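You operate a simulated robot arm through the tools that you are given. There is no shell and no other tool. Be economical: measure what you need, move in short steps, check, and stop when the job is done.

You run a simulated robot arm. Do the job below in one go: nothing can be reset, and whatever is moved stays where it is left.

Task
Clear the open printer's plate and wipe it clean.
Fine: switch off first, slide the bed well forward, the spacer into the dark parts tray, teal cloth back where it lay. What is to be rubbed or washed off counts as gone when no trace of it is left.

Only the result counts: the job must be done as asked and must still hold three seconds after the hand-in. Knocking over, shifting, dropping, spilling or breaking anything else fails it. Flat cloth is picked up by pressing the open fingertips on it (5 to 10 N) and closing them slowly along it; thin cloth reads only 2 to 8 mm in the jaws.

Robot
A 6-joint arm with a two-finger gripper on a trunk, on a base that drives. Base frame: it is fixed to the floor where the robot stands at the start and does not move with it; the origin is under the middle of the robot, x ahead of it, y to its left, z up. Units: mm, degrees, N and s.
With the tool pointing down near the work surface it reaches from about 280 to 720 mm from the robot's upright axis, wherever it stands. Its first joint turns from -166.0 to 166.0 degrees. Places, roughly: bed of the open printer [700, 500, 1000]; dial of the open printer [600, 100, 1000]; feeder lever of the open printer [700, 700, 1200]; gold plate (16x14x3 cm) [700, 500, 1000]; green key of the open printer [500, 200, 1000]; inside of the dark parts tray [500, 1000, 900]; left wheel of the open printer [600, 600, 1000]; open printer [700, 400, 1200]; right wheel of the open printer [600, 500, 1000]; switch of the open printer [600, 200, 1000]. Payload 1.57 kg.
The TCP is the grasp point between the finger pads, 21 mm short of the fingertips. In the tool frame z runs along the fingers and y along their closing line. Largest opening 70 mm; the body of the gripper starts 50 mm behind the TCP.
Orientation is told as [roll, pitch, yaw] about the base's x, y, z axes, in that order, counted from this pose: with the fingers straight down and closing along the base's y, the tool's x points along the base's -x, its y along +y and its z along -z.

Tools
- The arm moves only by the tool nudge_tool. Its argument "plan" is a list that holds one entry, the list of rows, each a list of 6 numbers: the shift along the base's x, y, z in cm, then the turn, a rotation vector about the base's x, y, z in degrees. In form: [[[dx, dy, dz, rx, ry, rz], ...]]. A call has 1 to 12 rows; each row is the pose to reach, as a shift and turn from the pose commanded when the call began. "hand" is the gripper command, from -1 (shut) to 1 (fully open), values between in proportion, set as the call begins (left out, the last holds). Rows are played at 5 a second. More than 50 mm and 8.6 degrees between two rows, or a gripper value outside its range, and nothing of the call is played. A pose out of reach is approached as far as the arm can. The call stops where the force on the tool passes 40 N (or 10 N more than at its start, if that is more) or the arm is blocked; 0.2 s more then pass. Each finger halts on what it meets, pressing with about 30 N; the grip force reading is that of the motor and also rises with nothing between the fingers. The clock runs only during rows and for 0.2 s after the last one: add rows that repeat a pose to give the fingers time. The reply holds the time, the measured pose of the TCP, the force on the tool along the base axes, the opening and the grip force, in the units named above and with some noise, with the torque about the TCP (base axes, N m) and any sound that the robot's microphone picked up, and new pictures: "pictures" is both (left out), scene, wrist or none.
- Cameras (640 x 400 px; columns grow to the right, rows downward): "scene" is now at [9.8, 192.2, 1506.5]; the picture's right is [0.50, -0.87, 0.00], its down [-0.58, -0.33, -0.74] and it looks along [0.65, 0.37, -0.67] (base axes); focal length 254 px, centre (320, 200). "wrist" rides on the gripper at [79, 4, -81] in the tool frame; the picture's right is [-0.05, 1.00, 0.00], its down [-0.67, -0.04, -0.75] and it looks along [-0.74, -0.04, 0.67] (tool axes); focal length 256 px, centre (320, 200). There is no depth. A picture from a camera that has moved, and an enlarged one, comes with that camera's place and axes in the base frame and with its lens. The place of the scene camera against the robot may be out by one fixed shift of up to 25 mm in any direction.
- drive_base(legs): drives the robot by 1 to 6 legs, each [ahead, left, turn to the left] in mm, mm and degrees, along the robot's own axes; the way and the turn of a leg run together, so that a leg with both is an arc; at most 1500 mm and 180 degrees a leg. The arm and the cameras ride along, it lands a little off, and it stops where it bumps. It gives what a move gives, and a new picture of the scene camera.
- pan_tilt(pan, tilt): turns the head with the scene camera to pan (to the left, within 155 degrees either way) and tilt (down, from -29 to 69), counted from straight ahead of the robot. It gives what a move gives, and a new picture of the scene camera.
- close_up(camera, box): a new picture of the part [left, top, right, bottom] of that camera's present view, enlarged. The clock stands still meanwhile.
- hand_in(): hands the job in; it is judged then, once.

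Work in short steps. Places have to be worked out from the pictures, the camera data and where the tool is seen: move nearer, look again, correct. Check each grasp and each placing, and mend what went wrong. You have 120 turns and 260 pictures in all, those below and enlarged ones among them. Open the gripper and draw the arm clear of the work before you hand the job in, unless the task says otherwise; then end with one line.

The tools are called as a command line: name --argument value ..., lists and objects as JSON in quotes. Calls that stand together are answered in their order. nudge_tool: Moves the arm, as the interface text tells. Its arguments: {"type":"object","properties":{"plan":{"type":"array","items":{"type":"array","items":{"type":"array","items":{"type":"number"}}}},"hand":{"type":"number"},"pictures":{"type":"string","enum":["both","scene","wrist","none"]}},"required":["plan"]} The other tools are called the same way: drive_base (legs) drives the base; pan_tilt (pan, tilt) turns the head that bears the scene camera; close_up (camera, box) takes an enlarged picture of a part of a camera's view; hand_in () hands the job in.

At the start:

```text
time: 0.0
position: [444.1, 171.3, 1215.2]
orientation: [-0.1, 0.1, -0.1]
ft_force: [-0.3, 0.8, -0.1]
moment: [0.03, 0.0, 0.0]
finger_gap: 70.0
grasp_force: 0.0
robot x, y, heading: [3.7, -1.8, 0.1]
head pan, tilt: [29.8, 41.8]
```

scene: 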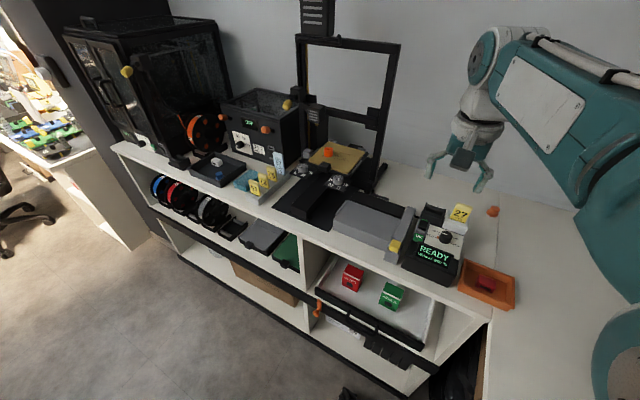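
wrist: 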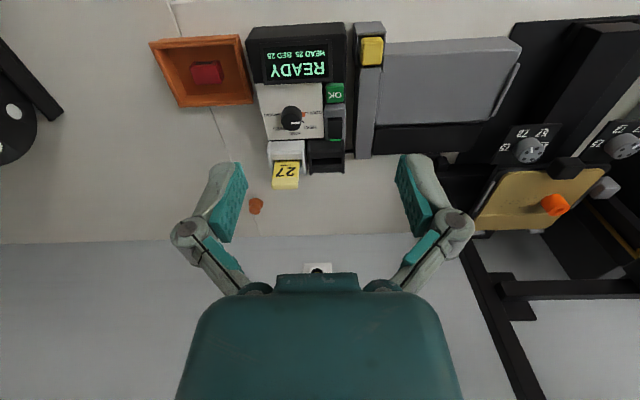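

I start by enlarging the parts of the scene that matter: the printer, its panel, and the shelf items.

close_up --camera "scene" --box '[260, 120, 420, 220]'

close_up --camera "scene" --box '[180, 110, 340, 210]'

close_up --camera "wrist" --box '[230, 10, 430, 200]'

close_up --camera "wrist" --box '[440, 80, 640, 270]'

close_up --camera "scene" --box '[370, 180, 530, 320]'

```text
4.00 times, centred on (340, 170) of scene
camera zoom: at [9.8, 192.2, 1506.5], right [0.5, -0.87, 0.0], down [-0.58, -0.33, -0.74], along [0.65, 0.37, -0.67], focal length 1014 px, centre (240, 320)
```

zoom: 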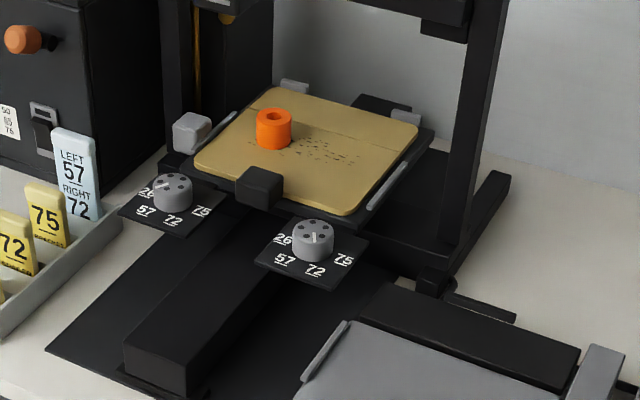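

```text
4.00 times, centred on (260, 160) of scene
camera zoom: at [9.8, 192.2, 1506.5], right [0.5, -0.87, 0.0], down [-0.58, -0.33, -0.74], along [0.65, 0.37, -0.67], focal length 1014 px, centre (560, 360)
```

zoom: 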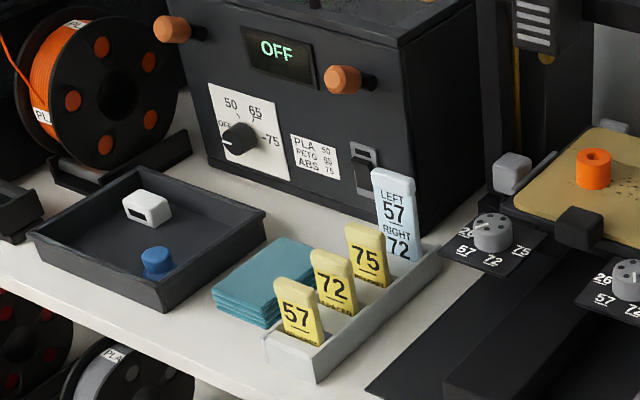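

```text
2.11 times, centred on (330, 105) of wrist
camera zoom: at [365.3, 173.9, 1296.7], right [0.05, 1.0, 0.0], down [0.67, -0.03, 0.74], along [0.74, -0.04, -0.67], focal length 539 px, centre (299, 400)
```

zoom: 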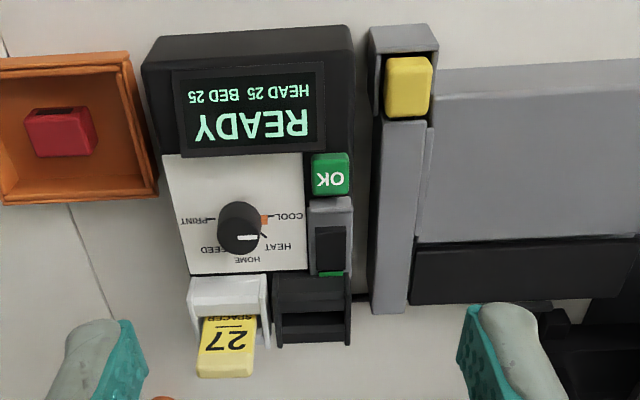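

```text
2.11 times, centred on (540, 175) of wrist
camera zoom: at [365.3, 173.9, 1296.7], right [0.05, 1.0, 0.0], down [0.67, -0.03, 0.74], along [0.74, -0.04, -0.67], focal length 539 px, centre (-143, 253)
```

zoom: 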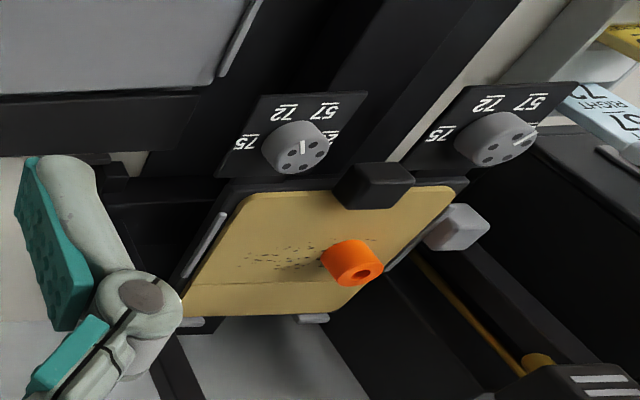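

```text
2.86 times, centred on (450, 250) of scene
camera zoom: at [9.8, 192.2, 1506.5], right [0.5, -0.87, 0.0], down [-0.58, -0.33, -0.74], along [0.65, 0.37, -0.67], focal length 725 px, centre (-51, 57)
```

zoom: 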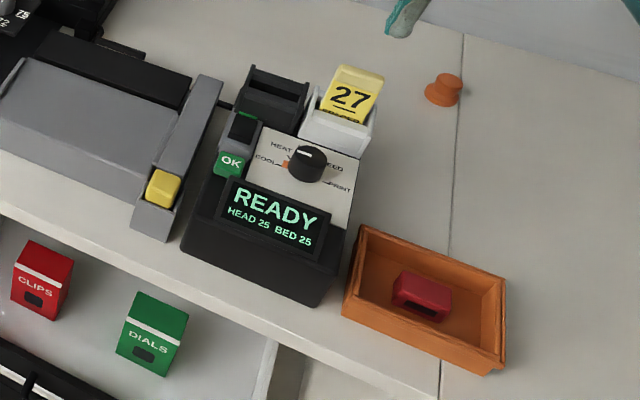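

The switch sits beside the OK key, at about [554, 182, 1000], where both cameras agree. I close the fingers and move above it to see its state closely.

nudge_tool --plan '[[[2.5, 0.3, -3.5, 0, 0, 0], [5, 0.6, -7, 0, 0, 0], [7, 1, -10, 0, 0, 0], [8, 1, -12, 0, 0, 0], [8, 1, -12, 0, 0, 0]]]' --hand -1 --pictures "wrist"

close_up --camera "wrist" --box '[220, 80, 420, 220]'

close_up --camera "scene" --box '[410, 200, 490, 260]'

```text
time: 1.2
position: [524.6, 177.4, 1093.9]
orientation: [0.0, -0.1, 0.0]
ft_force: [0.1, -0.1, 0.3]
moment: [0.04, -0.04, 0.0]
finger_gap: 0.0
grasp_force: 28.7
robot x, y, heading: [-0.8, 4.9, -0.0]
head pan, tilt: [29.8, 41.8]
camera wrist: at [445.7, 180.6, 1175.5], right [0.05, 1.0, 0.0], down [0.67, -0.04, 0.74], along [0.74, -0.04, -0.67], focal length 256 px, centre (320, 200)
```

wrist: 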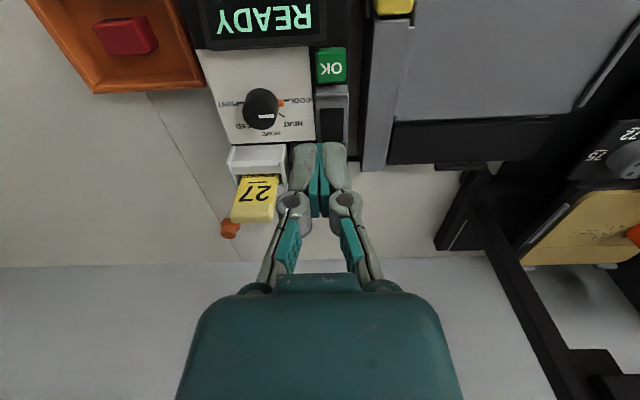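

```text
2.86 times, centred on (320, 150) of wrist
camera zoom: at [445.7, 180.6, 1175.5], right [0.05, 1.0, 0.0], down [0.67, -0.04, 0.74], along [0.74, -0.04, -0.67], focal length 731 px, centre (320, 343)
```

zoom: 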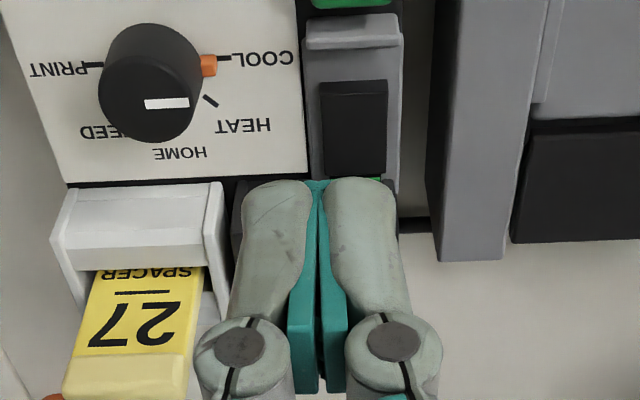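

```text
6.67 times, centred on (450, 230) of scene
camera zoom: at [10.3, 192.4, 1506.5], right [0.5, -0.87, 0.0], down [-0.58, -0.33, -0.74], along [0.65, 0.37, -0.67], focal length 1691 px, centre (-547, 0)
```

zoom: 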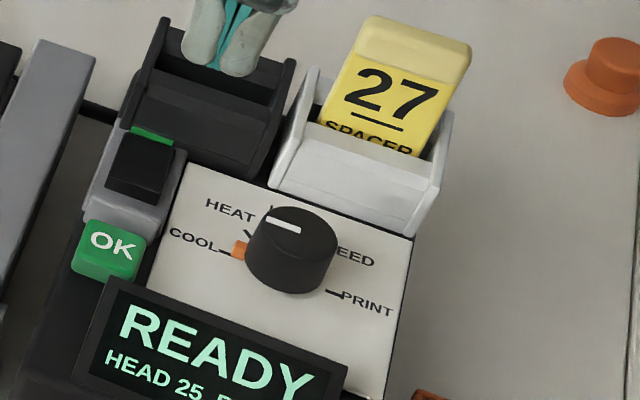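

The switch is a black block on a grey base with a green strip at its rear end. I compare it with the switched-off machine's to find which way is off.

close_up --camera "scene" --box '[416, 214, 448, 240]'

close_up --camera "scene" --box '[256, 136, 288, 162]'

close_up --camera "wrist" --box '[300, 40, 360, 150]'

```text
15.38 times, centred on (432, 227) of scene
camera zoom: at [10.3, 192.4, 1506.5], right [0.5, -0.87, 0.0], down [-0.58, -0.33, -0.74], along [0.65, 0.37, -0.67], focal length 3902 px, centre (-1403, -215)
```

zoom: 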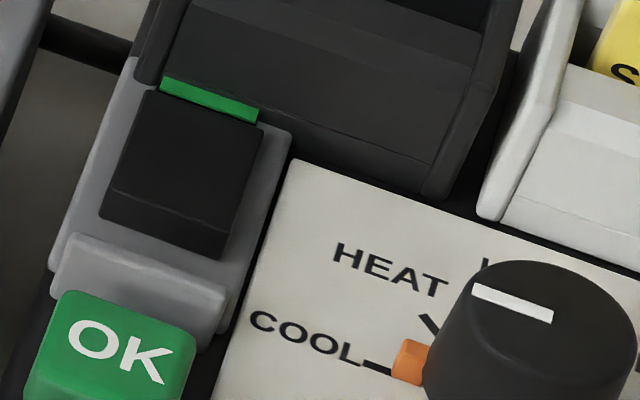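

```text
15.38 times, centred on (272, 149) of scene
camera zoom: at [10.3, 192.4, 1506.5], right [0.5, -0.87, 0.0], down [-0.58, -0.33, -0.74], along [0.65, 0.37, -0.67], focal length 3902 px, centre (1058, 985)
```

zoom: 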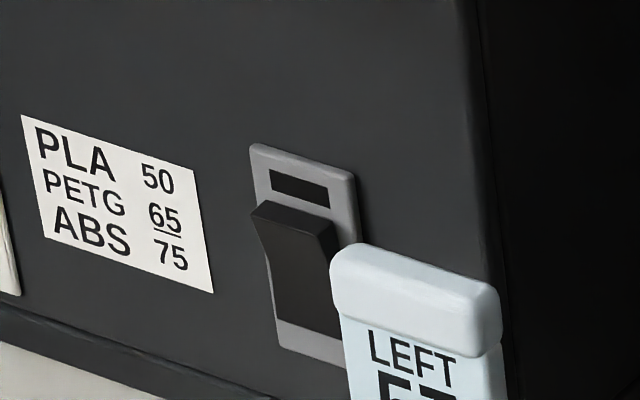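

```text
3.64 times, centred on (330, 95) of wrist
camera zoom: at [445.7, 180.6, 1175.5], right [0.05, 1.0, 0.0], down [0.67, -0.04, 0.74], along [0.74, -0.04, -0.67], focal length 931 px, centre (284, 582)
```

zoom: 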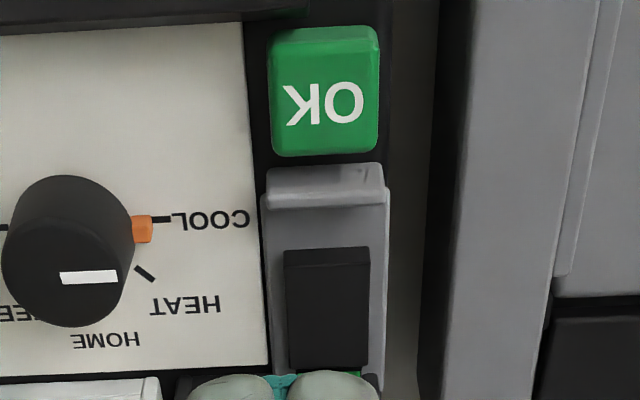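

The off machine's rocker stands out at the end by the lamp. Ours has its front end raised and its lamp lit green, so I will press the front end, around [546, 184]. First I go lower and check.

nudge_tool --plan '[[[2.1, 0.7, -2.5, 0, 0, 0], [2.1, 0.7, -5.4, 0, 0, 0], [2.1, 0.7, -5.4, 0, 0, 0]]]' --pictures "both"

close_up --camera "scene" --box '[410, 200, 458, 240]'

close_up --camera "wrist" --box '[260, 80, 380, 200]'

```text
time: 2.0
position: [545.5, 185.5, 1038.7]
orientation: [0.0, 0.0, 0.0]
ft_force: [0.0, 0.2, 0.5]
moment: [0.0, -0.05, -0.03]
finger_gap: 0.0
grasp_force: 29.0
robot x, y, heading: [-2.1, 0.3, -0.0]
head pan, tilt: [29.8, 41.8]
camera scene: at [10.4, 192.5, 1506.4], right [0.5, -0.87, 0.0], down [-0.58, -0.33, -0.74], along [0.65, 0.37, -0.67], focal length 254 px, centre (320, 200)
camera wrist: at [466.4, 188.4, 1120.6], right [0.05, 1.0, 0.0], down [0.67, -0.04, 0.74], along [0.74, -0.04, -0.67], focal length 256 px, centre (320, 200)
```

scene: 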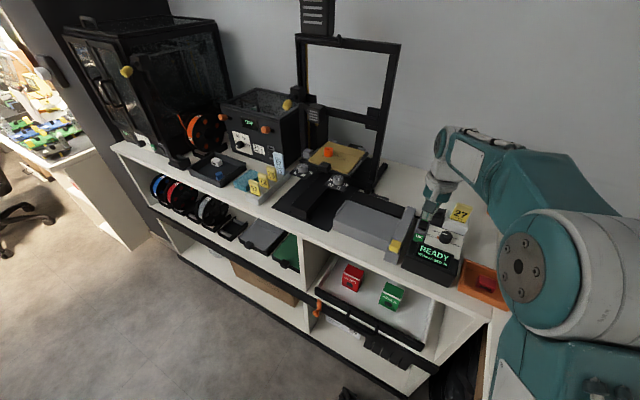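
wrist: 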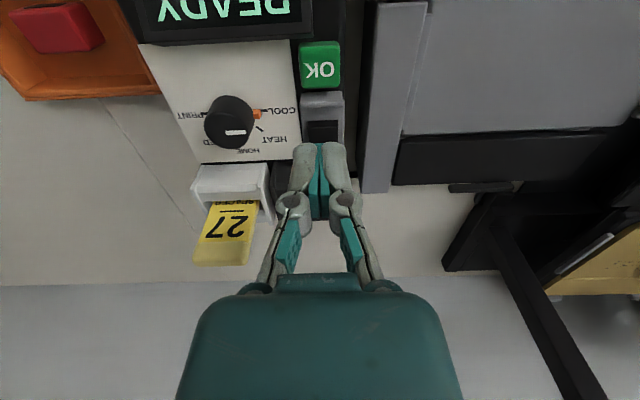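

```text
10.00 times, centred on (434, 220) of scene
camera zoom: at [10.4, 192.5, 1506.4], right [0.5, -0.87, 0.0], down [-0.58, -0.33, -0.74], along [0.65, 0.37, -0.67], focal length 2536 px, centre (-820, 0)
```

zoom: 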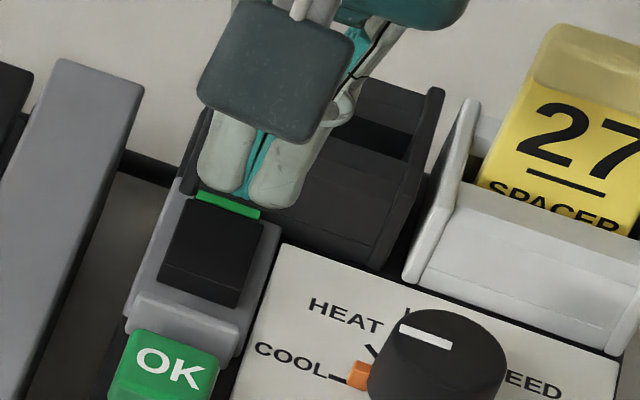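

```text
3.33 times, centred on (320, 140) of wrist
camera zoom: at [466.4, 188.4, 1120.6], right [0.05, 1.0, 0.0], down [0.67, -0.04, 0.74], along [0.74, -0.04, -0.67], focal length 853 px, centre (320, 400)
```

zoom: 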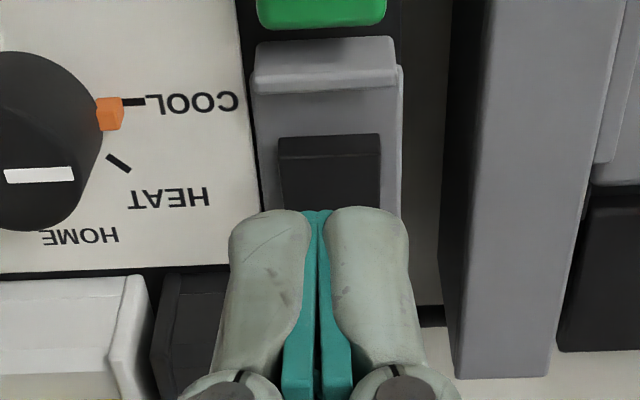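

Triangulated, the rocker's front edge is at about [542, 185, 1000]. I am directly over it, so I press straight down.

nudge_tool --plan '[[[0, 0, -1.0, 0, 0, 0], [0, 0, -1.5, 0, 0, 0], [0, 0, -1.9, 0, 0, 0], [0, 0, -2.2, 0, 0, 0], [0, 0, -2.5, 0, 0, 0], [0, 0, -2.5, 0, 0, 0]]]' --pictures "wrist"

close_up --camera "scene" --box '[390, 200, 470, 270]'

```text
time: 3.4
position: [546.4, 187.9, 1015.5]
orientation: [-0.1, 0.0, 0.0]
ft_force: [-0.5, -0.4, 0.1]
moment: [-0.02, 0.03, 0.03]
finger_gap: 0.0
grasp_force: 28.2
robot x, y, heading: [-3.4, -2.5, 0.1]
head pan, tilt: [29.8, 41.8]
camera wrist: at [467.3, 189.7, 1097.9], right [0.05, 1.0, 0.0], down [0.67, -0.04, 0.74], along [0.74, -0.04, -0.67], focal length 256 px, centre (320, 200)
```

wrist: 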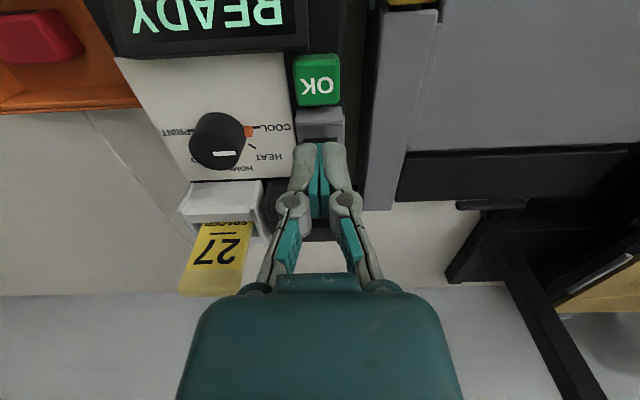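

```text
5.71 times, centred on (430, 235) of scene
camera zoom: at [10.4, 192.4, 1506.5], right [0.5, -0.87, 0.0], down [-0.58, -0.33, -0.74], along [0.65, 0.37, -0.67], focal length 1449 px, centre (-309, 0)
```

zoom: 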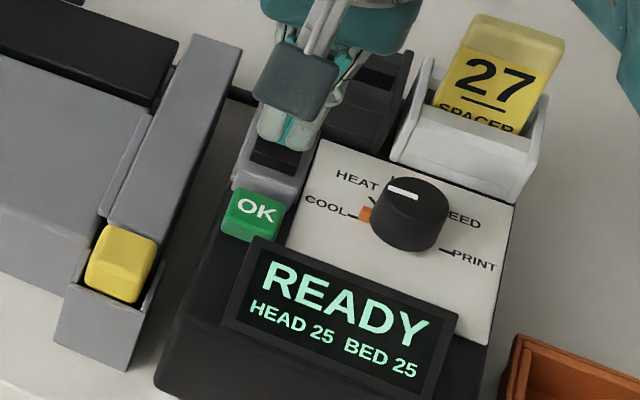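

No contact yet, so I keep pressing down in small steps.

nudge_tool --plan '[[[-0.1, -0.1, -0.3, 0, 0, 0], [-0.1, -0.1, -0.6, 0, 0, 0], [-0.1, -0.1, -0.9, 0, 0, 0], [-0.1, -0.1, -1.2, 0, 0, 0], [-0.1, -0.1, -1.5, 0, 0, 0], [-0.1, -0.1, -1.5, 0, 0, 0]]]' --pictures "wrist"

close_up --camera "scene" --box '[390, 200, 470, 270]'

```text
time: 4.8
position: [544.7, 186.2, 1001.3]
orientation: [0.0, 0.2, -0.1]
ft_force: [-0.3, 0.2, -0.3]
moment: [-0.01, -0.04, -0.01]
finger_gap: 0.0
grasp_force: 28.0
robot x, y, heading: [1.0, 2.0, -0.0]
head pan, tilt: [29.8, 41.8]
camera wrist: at [465.7, 189.7, 1082.7], right [0.05, 1.0, 0.0], down [0.67, -0.03, 0.74], along [0.74, -0.04, -0.67], focal length 256 px, centre (320, 200)
```

wrist: 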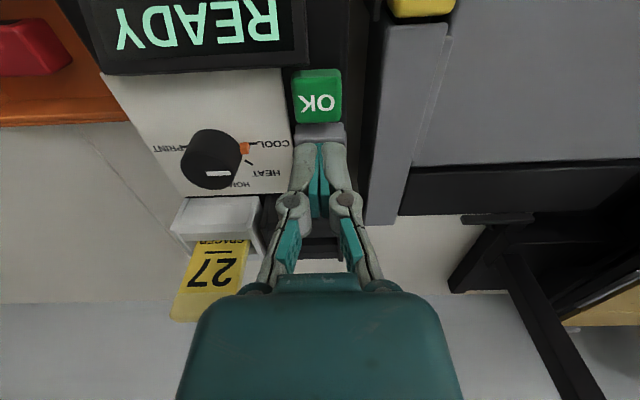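

```text
5.71 times, centred on (430, 235) of scene
camera zoom: at [10.4, 192.4, 1506.5], right [0.5, -0.87, 0.0], down [-0.58, -0.33, -0.74], along [0.65, 0.37, -0.67], focal length 1449 px, centre (-309, 0)
```

zoom: 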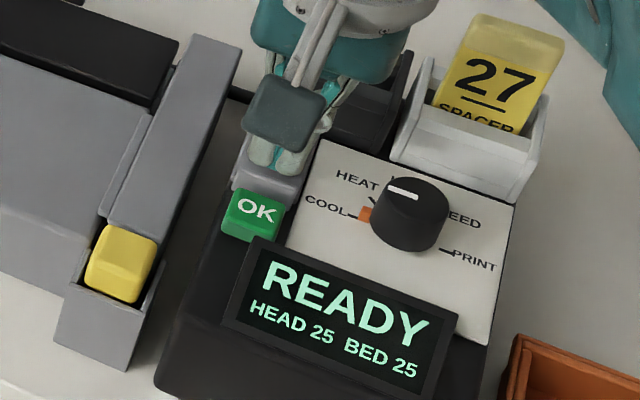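

Comparing the newest view with the earlier one, the panel is lower than I thought: the guard is at x ≈ 541, z ≈ 977 and the rocker's front end at x ≈ 556. I lift slightly, shift 15 mm back, and press again.

nudge_tool --plan '[[[0, 0, 0.8, 0, 0, 0], [1.5, 0, 0.8, 0, 0, 0], [1.5, 0, 0.3, 0, 0, 0], [1.5, 0, 0.0, 0, 0, 0], [1.5, 0, -0.3, 0, 0, 0], [1.5, 0, -0.6, 0, 0, 0], [1.5, 0, -0.9, 0, 0, 0], [1.5, 0, -1.2, 0, 0, 0]]]' --pictures "wrist"

close_up --camera "scene" --box '[390, 200, 470, 270]'

```text
time: 6.6
position: [558.7, 186.6, 990.4]
orientation: [-0.1, 0.1, 0.1]
ft_force: [-0.1, 0.4, -1.1]
moment: [-0.01, 0.0, 0.01]
finger_gap: 0.0
grasp_force: 29.3
robot x, y, heading: [-1.7, -0.4, -0.3]
head pan, tilt: [29.8, 41.8]
camera wrist: at [480.1, 190.0, 1070.6], right [0.05, 1.0, 0.0], down [0.67, -0.03, 0.74], along [0.74, -0.04, -0.67], focal length 256 px, centre (320, 200)
```

wrist: 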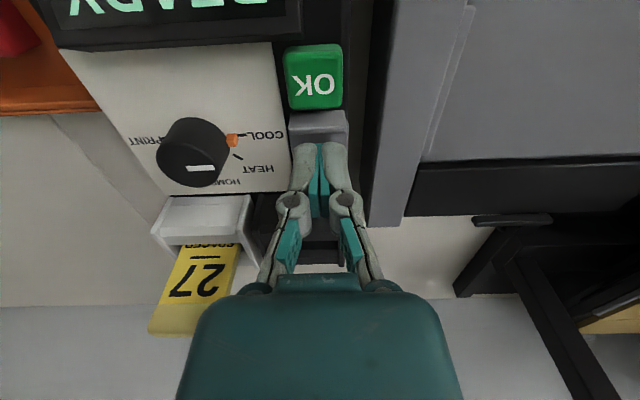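

```text
5.71 times, centred on (430, 235) of scene
camera zoom: at [10.5, 192.5, 1506.5], right [0.5, -0.87, 0.0], down [-0.58, -0.33, -0.74], along [0.65, 0.37, -0.67], focal length 1449 px, centre (-309, 0)
```

zoom: 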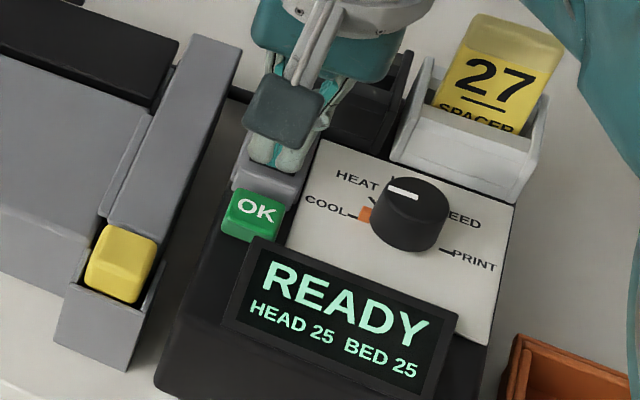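

The force is just starting to change, so I press deeper.

nudge_tool --plan '[[[0, 0, -0.2, 0, 0, 0], [0, 0, -0.4, 0, 0, 0], [0, 0, -0.6, 0, 0, 0], [0, 0, -0.8, 0, 0, 0], [0, 0, -1.0, 0, 0, 0], [0, 0, -1.2, 0, 0, 0]]]' --pictures "wrist"

close_up --camera "scene" --box '[390, 200, 470, 270]'

```text
time: 8.0
position: [558.7, 186.4, 978.5]
orientation: [0.0, -0.1, 0.1]
ft_force: [1.6, 0.8, 9.5]
moment: [0.0, -0.12, 0.02]
finger_gap: 6.2
grasp_force: 28.5
robot x, y, heading: [0.1, -1.0, -0.3]
head pan, tilt: [29.8, 41.8]
heard: click
camera wrist: at [480.3, 189.5, 1059.9], right [0.05, 1.0, 0.0], down [0.66, -0.04, 0.75], along [0.75, -0.04, -0.67], focal length 256 px, centre (320, 200)
```

wrist: 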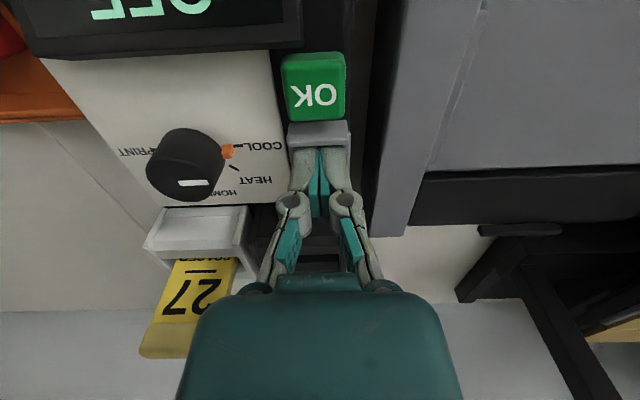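

```text
5.71 times, centred on (430, 235) of scene
camera zoom: at [10.1, 192.3, 1506.5], right [0.5, -0.87, 0.0], down [-0.58, -0.33, -0.74], along [0.65, 0.37, -0.67], focal length 1449 px, centre (-309, 0)
```

zoom: 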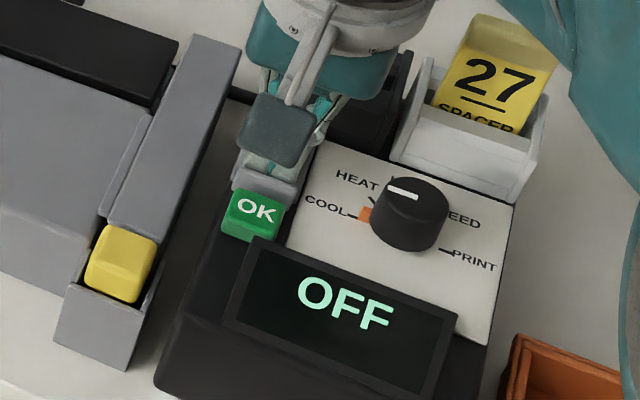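

The display now reads OFF. I lift away and pull back to a travel pose.

nudge_tool --plan '[[[0, 0, 3, 0, 0, 0], [0, 0, 7.5, 0, 0, 0], [0, 0, 12, 0, 0, 0], [-3, 0, 15.5, 0, 0, 0], [-6, 0, 19, 0, 0, 0], [-10, 0, 22, 0, 0, 0], [-13, 0, 25, 0, 0, 0]]]' --hand -0.5 --pictures "scene"

close_up --camera "scene" --box '[400, 200, 470, 270]'

```text
time: 9.6
position: [430.6, 187.0, 1226.1]
orientation: [-0.1, 0.1, 0.0]
ft_force: [-0.5, -0.3, 0.6]
moment: [-0.01, -0.02, -0.01]
finger_gap: 17.4
grasp_force: 0.1
robot x, y, heading: [1.7, -0.3, -0.1]
head pan, tilt: [29.8, 41.8]
camera scene: at [9.7, 192.0, 1506.5], right [0.5, -0.87, 0.0], down [-0.58, -0.33, -0.74], along [0.65, 0.37, -0.67], focal length 254 px, centre (320, 200)
```

scene: 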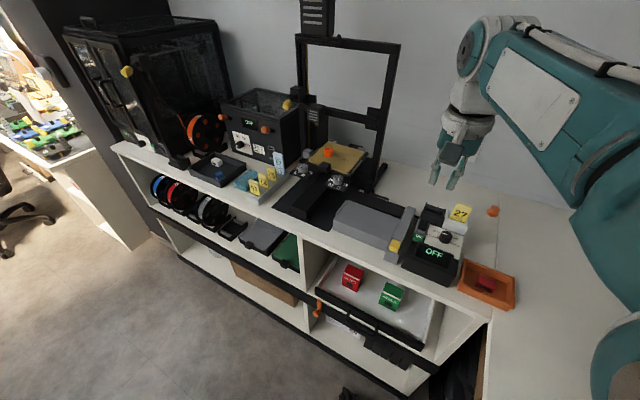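

```text
5.71 times, centred on (435, 235) of scene
camera zoom: at [9.7, 192.0, 1506.5], right [0.5, -0.87, 0.0], down [-0.58, -0.33, -0.74], along [0.65, 0.37, -0.67], focal length 1449 px, centre (-337, 0)
```

zoom: 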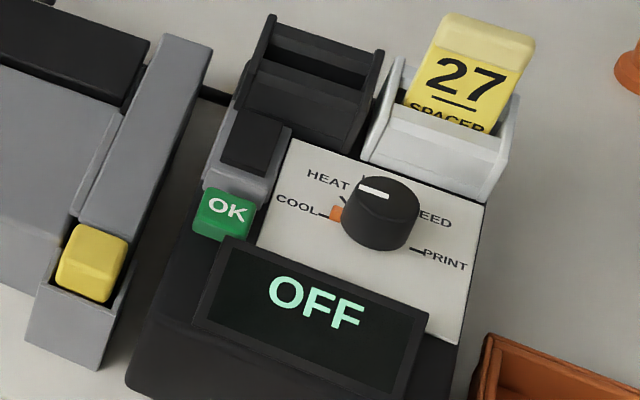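

The switch rocker is flipped and the display still shows OFF. From the views I put the bed handle near [656, 540], the cloth near [508, 784] and the tray near [508, 924]. I drive left about 620 mm so all of them are in reach.

drive_base --legs '[[0, 620, 0]]'

pan_tilt --pan 0 --tilt 45

```text
time: 13.2
position: [433.0, 818.5, 1226.5]
orientation: [0.0, 0.1, -0.1]
ft_force: [-0.1, 0.3, -0.3]
moment: [-0.03, 0.02, 0.06]
finger_gap: 17.3
grasp_force: 0.1
robot x, y, heading: [3.2, 634.2, 0.2]
head pan, tilt: [29.8, 41.8]
camera scene: at [11.1, 825.7, 1506.9], right [0.5, -0.87, 0.0], down [-0.58, -0.33, -0.74], along [0.65, 0.37, -0.67], focal length 254 px, centre (320, 200)
```

scene: 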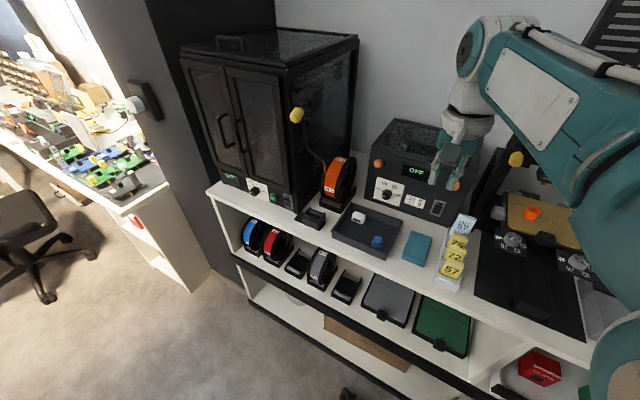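

```text
time: 14.1
position: [432.3, 823.2, 1225.2]
orientation: [-0.2, 0.0, -0.1]
ft_force: [0.0, -0.2, 0.1]
moment: [-0.02, -0.02, 0.0]
finger_gap: 17.6
grasp_force: 0.1
robot x, y, heading: [-0.2, 637.7, -0.2]
head pan, tilt: [0.0, 45.0]
camera scene: at [19.7, 787.6, 1502.0], right [0.0, -1.0, 0.0], down [-0.71, 0.0, -0.71], along [0.71, 0.0, -0.71], focal length 254 px, centre (320, 200)
```

scene: 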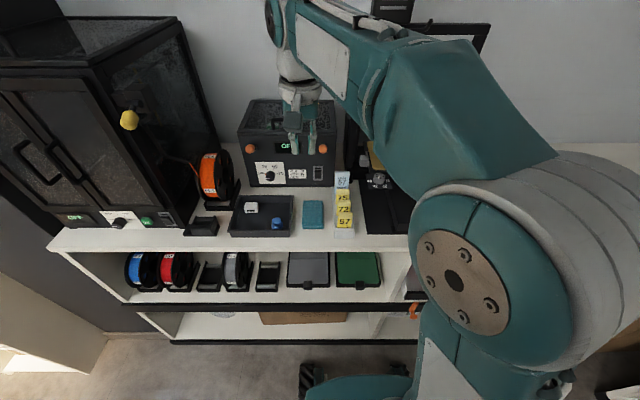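

The robot is now at y ≈ 636. I swing the arm over in front of the printer to look at the bed with the wrist camera.

nudge_tool --plan '[[[0, -4.5, -1, 0, 0, 0], [0, -9, -2, 0, 0, 0], [0, -13.5, -3, 0, 0, 0], [0, -18, -3, 0, 0, 0], [0, -22, -3, 0, 0, 0], [0, -26, -3, 0, 0, 0], [3, -28, -5, 0, 0, 0], [6, -28, -7, 0, 0, 0], [8, -28, -9, 0, 0, 0], [8, -28, -9, 0, 0, 0]]]' --pictures "both"

close_up --camera "wrist" --box '[200, 60, 480, 260]'

```text
time: 16.3
position: [513.1, 541.1, 1132.6]
orientation: [0.0, 0.0, -0.1]
ft_force: [-0.2, -0.3, -0.5]
moment: [0.02, 0.01, -0.03]
finger_gap: 17.4
grasp_force: 0.1
robot x, y, heading: [3.0, 634.3, 0.2]
head pan, tilt: [0.0, 45.0]
camera scene: at [20.2, 785.6, 1502.1], right [0.0, -1.0, 0.0], down [-0.71, 0.0, -0.71], along [0.71, 0.0, -0.71], focal length 254 px, centre (320, 200)
camera wrist: at [433.9, 544.5, 1214.4], right [0.06, 1.0, 0.0], down [0.67, -0.04, 0.74], along [0.74, -0.04, -0.67], focal length 256 px, centre (320, 200)
```

scene: 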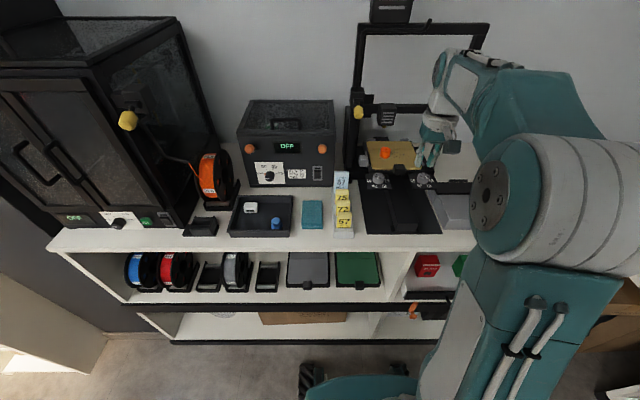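
wrist: 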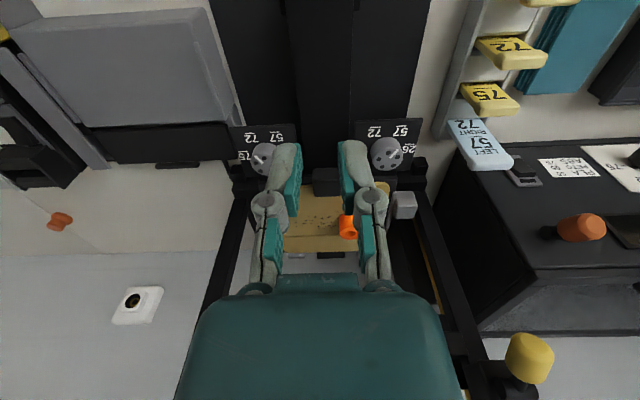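

```text
2.00 times, centred on (340, 160) of wrist
camera zoom: at [433.9, 544.5, 1214.4], right [0.06, 1.0, 0.0], down [0.67, -0.04, 0.74], along [0.74, -0.04, -0.67], focal length 512 px, centre (280, 280)
```

zoom: 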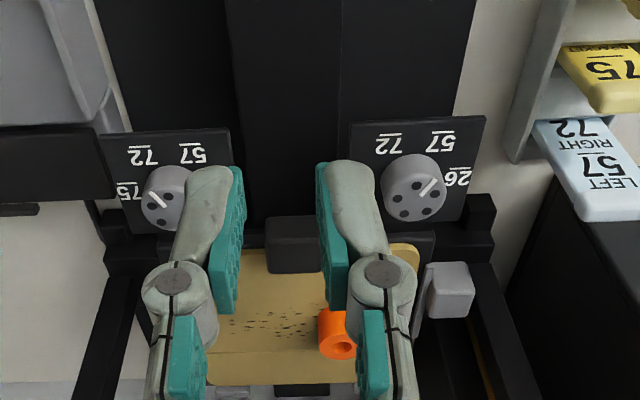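

Now the scene camera has a clear view of the bed, so I enlarge it.

close_up --camera "scene" --box '[345, 120, 445, 210]'

close_up --camera "scene" --box '[220, 170, 380, 250]'

```text
4.44 times, centred on (395, 165) of scene
camera zoom: at [20.2, 785.6, 1502.1], right [0.0, -1.0, 0.0], down [-0.71, 0.0, -0.71], along [0.71, 0.0, -0.71], focal length 1127 px, centre (-13, 356)
```

zoom: 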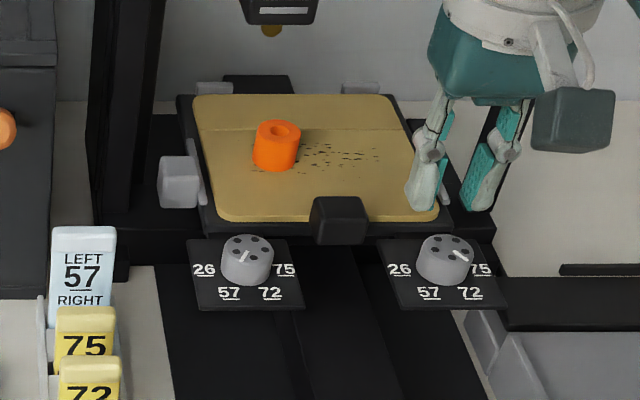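

```text
4.00 times, centred on (300, 210) of scene
camera zoom: at [20.2, 785.6, 1502.1], right [0.0, -1.0, 0.0], down [-0.71, 0.0, -0.71], along [0.71, 0.0, -0.71], focal length 1014 px, centre (400, 160)
```

zoom: 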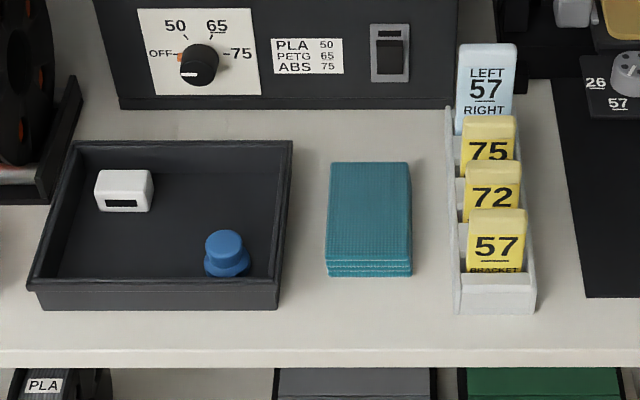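

I open the fingers and lower a bit to inspect the black tab and grey block on the bed.

nudge_tool --plan '[[[2, 0, -2, 0, 0, 0], [4, 0, -4, 0, 0, 0], [4, 0, -4, 0, 0, 0]]]' --hand 1 --pictures "wrist"

close_up --camera "wrist" --box '[220, 100, 430, 240]'

close_up --camera "scene" --box '[370, 130, 400, 180]'

close_up --camera "scene" --box '[380, 140, 440, 190]'

```text
time: 17.1
position: [553.6, 542.3, 1095.2]
orientation: [0.1, 0.0, -0.1]
ft_force: [-0.2, 0.3, 0.6]
moment: [0.01, -0.01, 0.02]
finger_gap: 70.0
grasp_force: 0.1
robot x, y, heading: [2.4, 636.9, -0.0]
head pan, tilt: [0.0, 45.0]
camera wrist: at [474.5, 545.4, 1176.1], right [0.06, 1.0, 0.0], down [0.67, -0.04, 0.74], along [0.74, -0.04, -0.67], focal length 256 px, centre (320, 200)
```

wrist: 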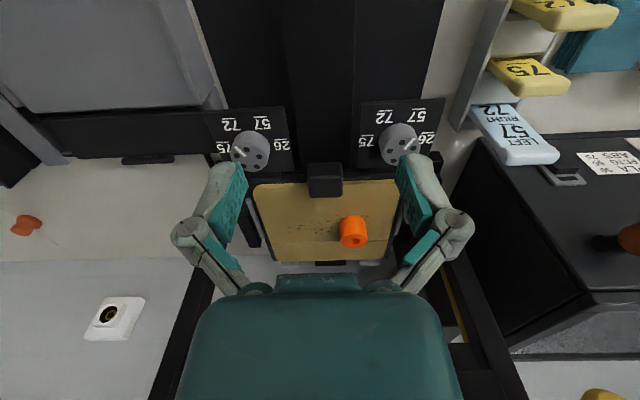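

```text
2.86 times, centred on (325, 170) of wrist
camera zoom: at [474.5, 545.4, 1176.1], right [0.06, 1.0, 0.0], down [0.67, -0.04, 0.74], along [0.74, -0.04, -0.67], focal length 731 px, centre (306, 286)
```

zoom: 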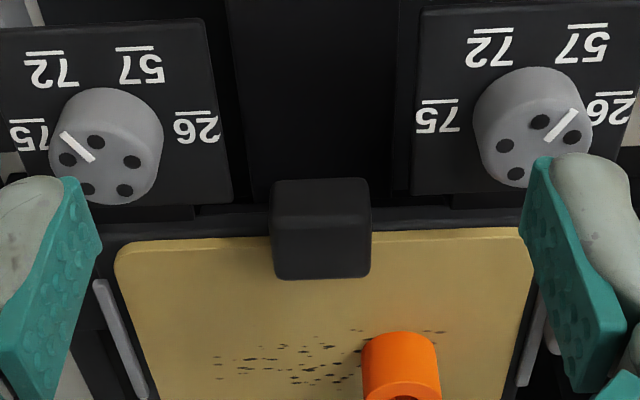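

```text
8.00 times, centred on (385, 155) of scene
camera zoom: at [20.3, 785.5, 1502.1], right [0.0, -1.0, 0.0], down [-0.71, 0.0, -0.71], along [0.71, 0.0, -0.71], focal length 2029 px, centre (-200, 560)
```

zoom: 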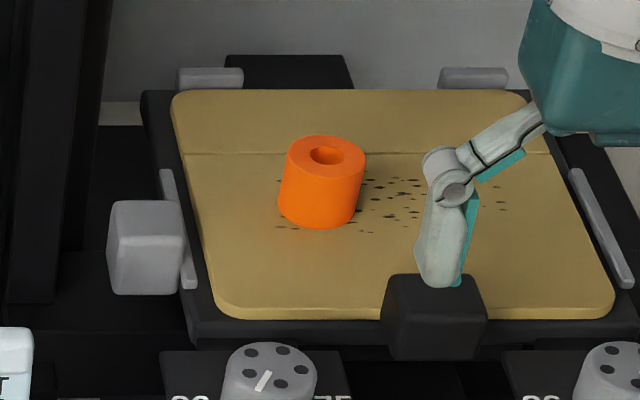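

```text
8.00 times, centred on (410, 165) of scene
camera zoom: at [20.3, 785.5, 1502.1], right [0.0, -1.0, 0.0], down [-0.71, 0.0, -0.71], along [0.71, 0.0, -0.71], focal length 2029 px, centre (-400, 480)
```

zoom: 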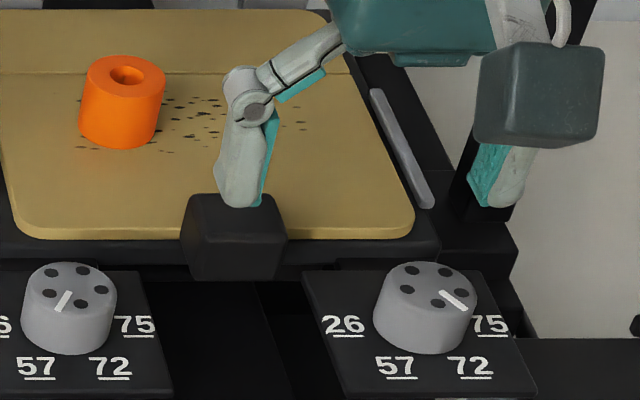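

The plate lies between side rails and rear stops. The black block seems to belong to the plate, and the grey block at left is fixed to the bed's rail. Before reaching in I check the print-head clearance and how the grey block is attached.

pan_tilt --pan -12 --tilt 30

close_up --camera "scene" --box '[230, 110, 430, 260]'

close_up --camera "scene" --box '[300, 210, 360, 260]'

```text
time: 17.9
position: [553.9, 542.4, 1095.3]
orientation: [0.0, 0.1, -0.1]
ft_force: [0.8, -0.1, -0.8]
moment: [0.0, -0.02, 0.03]
finger_gap: 69.9
grasp_force: 0.1
robot x, y, heading: [1.7, 634.5, -0.2]
head pan, tilt: [-12.0, 30.0]
camera scene: at [27.4, 766.7, 1524.7], right [-0.21, -0.98, 0.0], down [-0.49, 0.1, -0.87], along [0.85, -0.18, -0.5], focal length 254 px, centre (320, 200)
```

scene: 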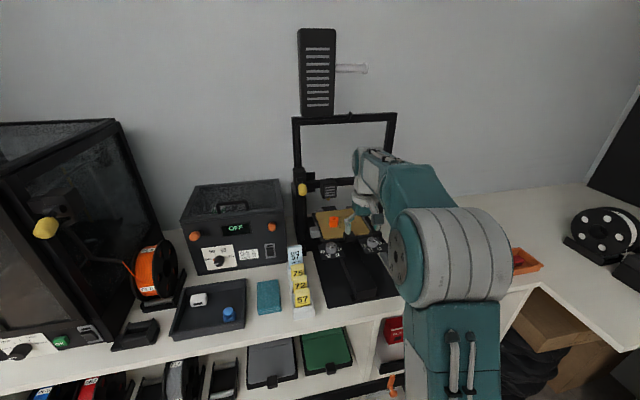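

```text
2.67 times, centred on (330, 185) of scene
camera zoom: at [27.4, 766.7, 1524.7], right [-0.21, -0.98, 0.0], down [-0.49, 0.1, -0.87], along [0.85, -0.18, -0.5], focal length 676 px, centre (293, 240)
```

zoom: 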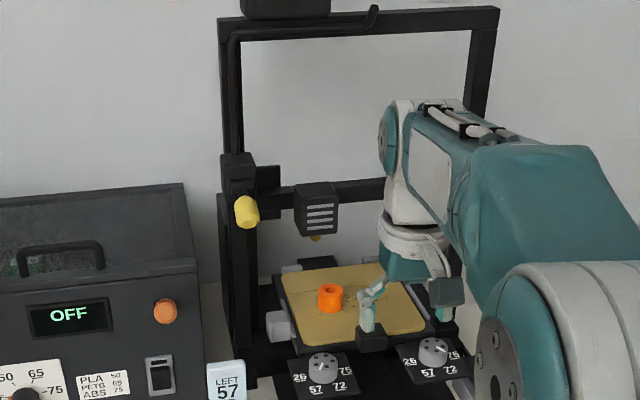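

```text
8.00 times, centred on (330, 235) of scene
camera zoom: at [27.4, 766.7, 1524.7], right [-0.21, -0.98, 0.0], down [-0.49, 0.1, -0.87], along [0.85, -0.18, -0.5], focal length 2029 px, centre (240, -80)
```

zoom: 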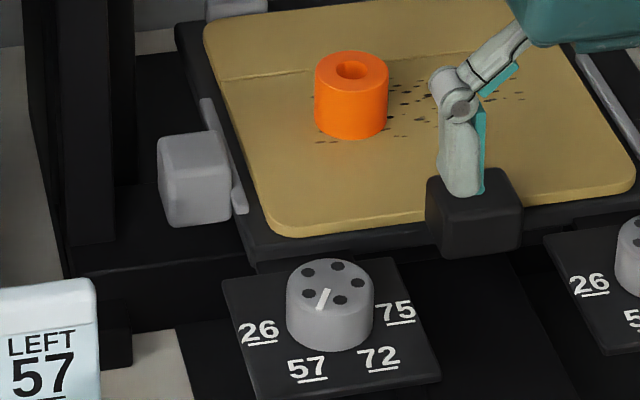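

The print head hangs near [664, 580, 1140] and the feeder lever near [655, 683, 1180]. A vertical hand over the grey block would be tight, so I plan to hook the block from behind with closed, tilted fingers. First I line up in front of it for two measuring views.

nudge_tool --plan '[[[-2, 4, 1, 0, 0, 0], [-3, 7, 1, 0, 0, 0], [-3, 9, 1, 0, 0, 0], [-3, 9, 1, 0, 0, 0], [-3, 9, 1, 0, 0, 0]]]' --hand -1 --pictures "wrist"

close_up --camera "wrist" --box '[200, 100, 400, 260]'

```text
time: 19.1
position: [522.2, 632.6, 1104.6]
orientation: [0.1, 0.0, -0.1]
ft_force: [-0.2, -0.3, 0.8]
moment: [-0.02, -0.02, -0.01]
finger_gap: 0.2
grasp_force: 29.0
robot x, y, heading: [0.8, 633.8, -0.1]
head pan, tilt: [-12.0, 30.0]
camera wrist: at [443.7, 635.8, 1185.5], right [0.06, 1.0, 0.0], down [0.67, -0.04, 0.74], along [0.74, -0.04, -0.67], focal length 256 px, centre (320, 200)
```

wrist: 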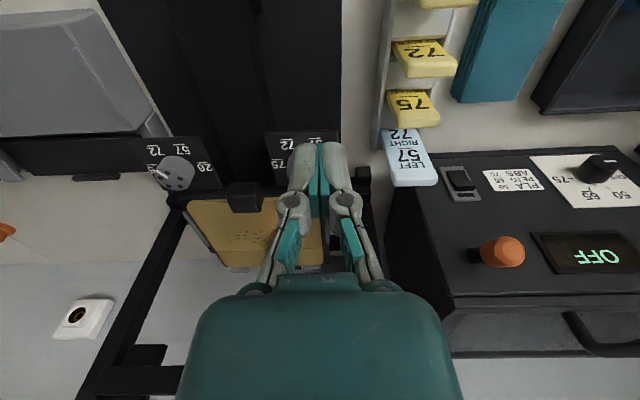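

```text
2.50 times, centred on (300, 180) of wrist
camera zoom: at [443.7, 635.8, 1185.5], right [0.06, 1.0, 0.0], down [0.67, -0.04, 0.74], along [0.74, -0.04, -0.67], focal length 640 px, centre (370, 250)
```

zoom: 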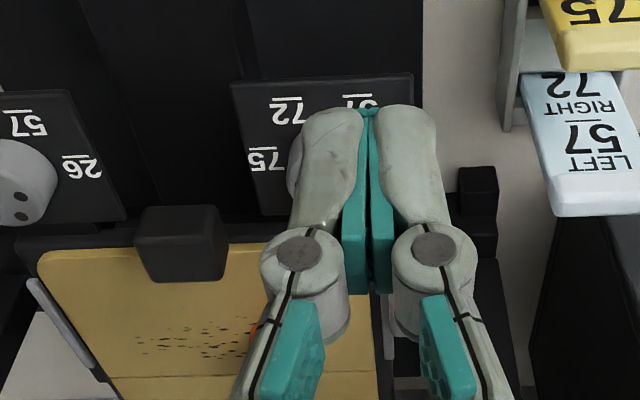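

From two wrist views the black tab's top is at z ≈ 1001. The grey block then spans about x 684–713, y 630–660, z 976–1000. I tilt the fingers forward by 38° in front of it.

nudge_tool --plan '[[[1.5, 0.3, 0.5, 0, -8, 0], [3, 0.5, 0.8, 0, -16, 0], [4.5, 0.7, 1, 0, -24, 0], [6, 0.7, 1, 0, -32, 0], [7.5, 0.7, 0.8, 0, -38, 0], [7.5, 0.7, 0.8, 0, -38, 0]]]' --pictures "both"

close_up --camera "scene" --box '[270, 160, 410, 270]'

```text
time: 20.5
position: [600.3, 639.0, 1114.5]
orientation: [0.0, -38.1, -0.1]
ft_force: [-1.3, -0.1, -1.4]
moment: [-0.01, 0.02, -0.03]
finger_gap: 0.0
grasp_force: 28.6
robot x, y, heading: [-0.1, 637.0, -0.3]
head pan, tilt: [-12.0, 30.0]
camera scene: at [27.1, 767.3, 1524.7], right [-0.21, -0.98, 0.0], down [-0.49, 0.1, -0.87], along [0.85, -0.18, -0.5], focal length 254 px, centre (320, 200)
camera wrist: at [486.9, 642.1, 1129.2], right [0.04, 1.0, 0.03], down [0.07, -0.04, 1.0], along [1.0, -0.04, -0.07], focal length 256 px, centre (320, 200)
```

scene: 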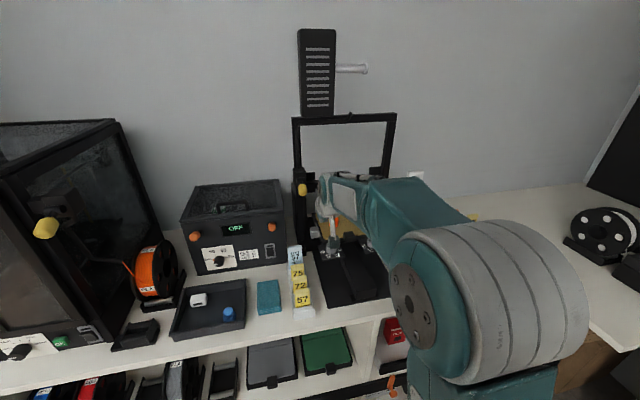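
wrist: 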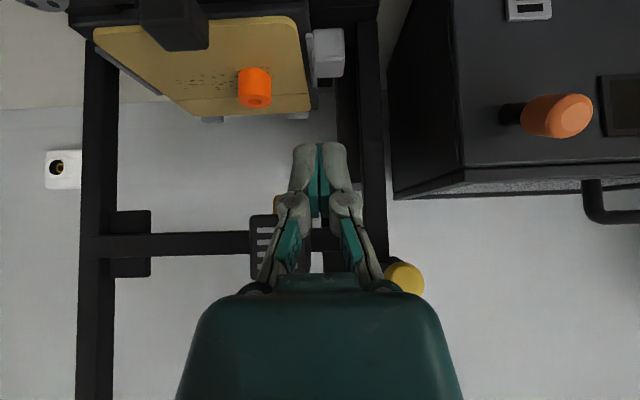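

```text
3.64 times, centred on (340, 215) of scene
camera zoom: at [27.1, 767.3, 1524.7], right [-0.21, -0.98, 0.0], down [-0.49, 0.1, -0.87], along [0.85, -0.18, -0.5], focal length 922 px, centre (247, 146)
```

zoom: 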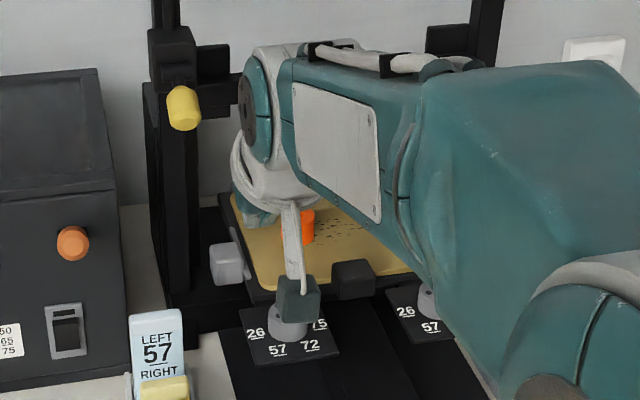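

The wrist view confirms the block and shows the head and lever sit close above it. I will rotate the gripper 90° about its own axis, which puts the camera on the clear right side. Then I will tilt further to 55° so the hand stays below and in front of the head.

nudge_tool --plan '[[[0, 0, 0, -5.04, 0, 6.45], [0, 0, 0, -10.07, 0, 12.9], [0, 0, 0, -15.1, 0, 19.3], [0, 0, 0, -20.15, 0, 25.8], [0, 0, 0, -25.2, 0, 32.2], [0, 0, 0, -30.2, 0, 38.7], [0, 0, 0, -35.3, 0, 45.1], [0, 0, 0, -40.3, 0, 51.6], [0, 0, 0, -45.3, 0, 58], [0, 0, 0, -50.4, 0, 64.5], [0, 0, 0, -55.4, 0, 70.9], [0, 0, 0, -55.4, 0, 70.9]]]' --pictures "both"

```text
time: 23.1
position: [596.8, 638.3, 1114.2]
orientation: [-37.9, -0.1, 90.1]
ft_force: [-0.2, -0.4, -1.7]
moment: [0.03, -0.01, -0.01]
finger_gap: 0.2
grasp_force: 28.5
robot x, y, heading: [1.6, 637.0, -0.1]
head pan, tilt: [-12.0, 30.0]
camera scene: at [27.1, 767.2, 1524.7], right [-0.21, -0.98, 0.0], down [-0.49, 0.1, -0.87], along [0.85, -0.18, -0.5], focal length 254 px, centre (320, 200)
camera wrist: at [544.6, 557.8, 1175.5], right [-0.79, 0.05, -0.61], down [-0.43, 0.67, 0.61], along [0.44, 0.74, -0.5], focal length 256 px, centre (320, 200)
```

scene: 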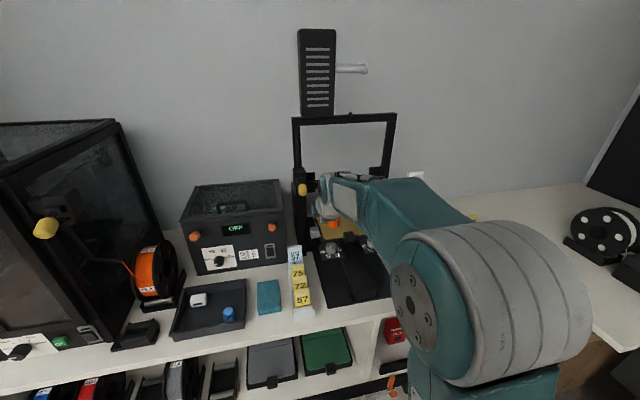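
wrist: 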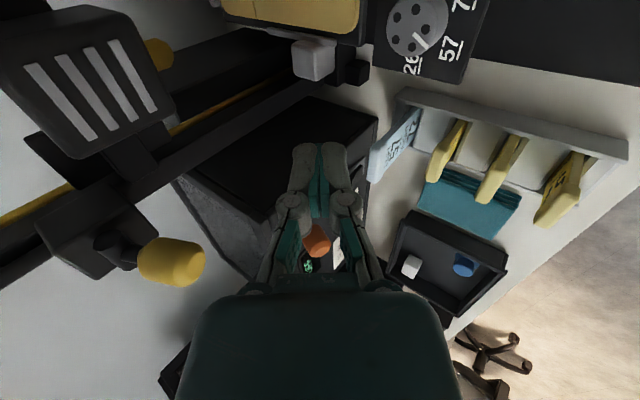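

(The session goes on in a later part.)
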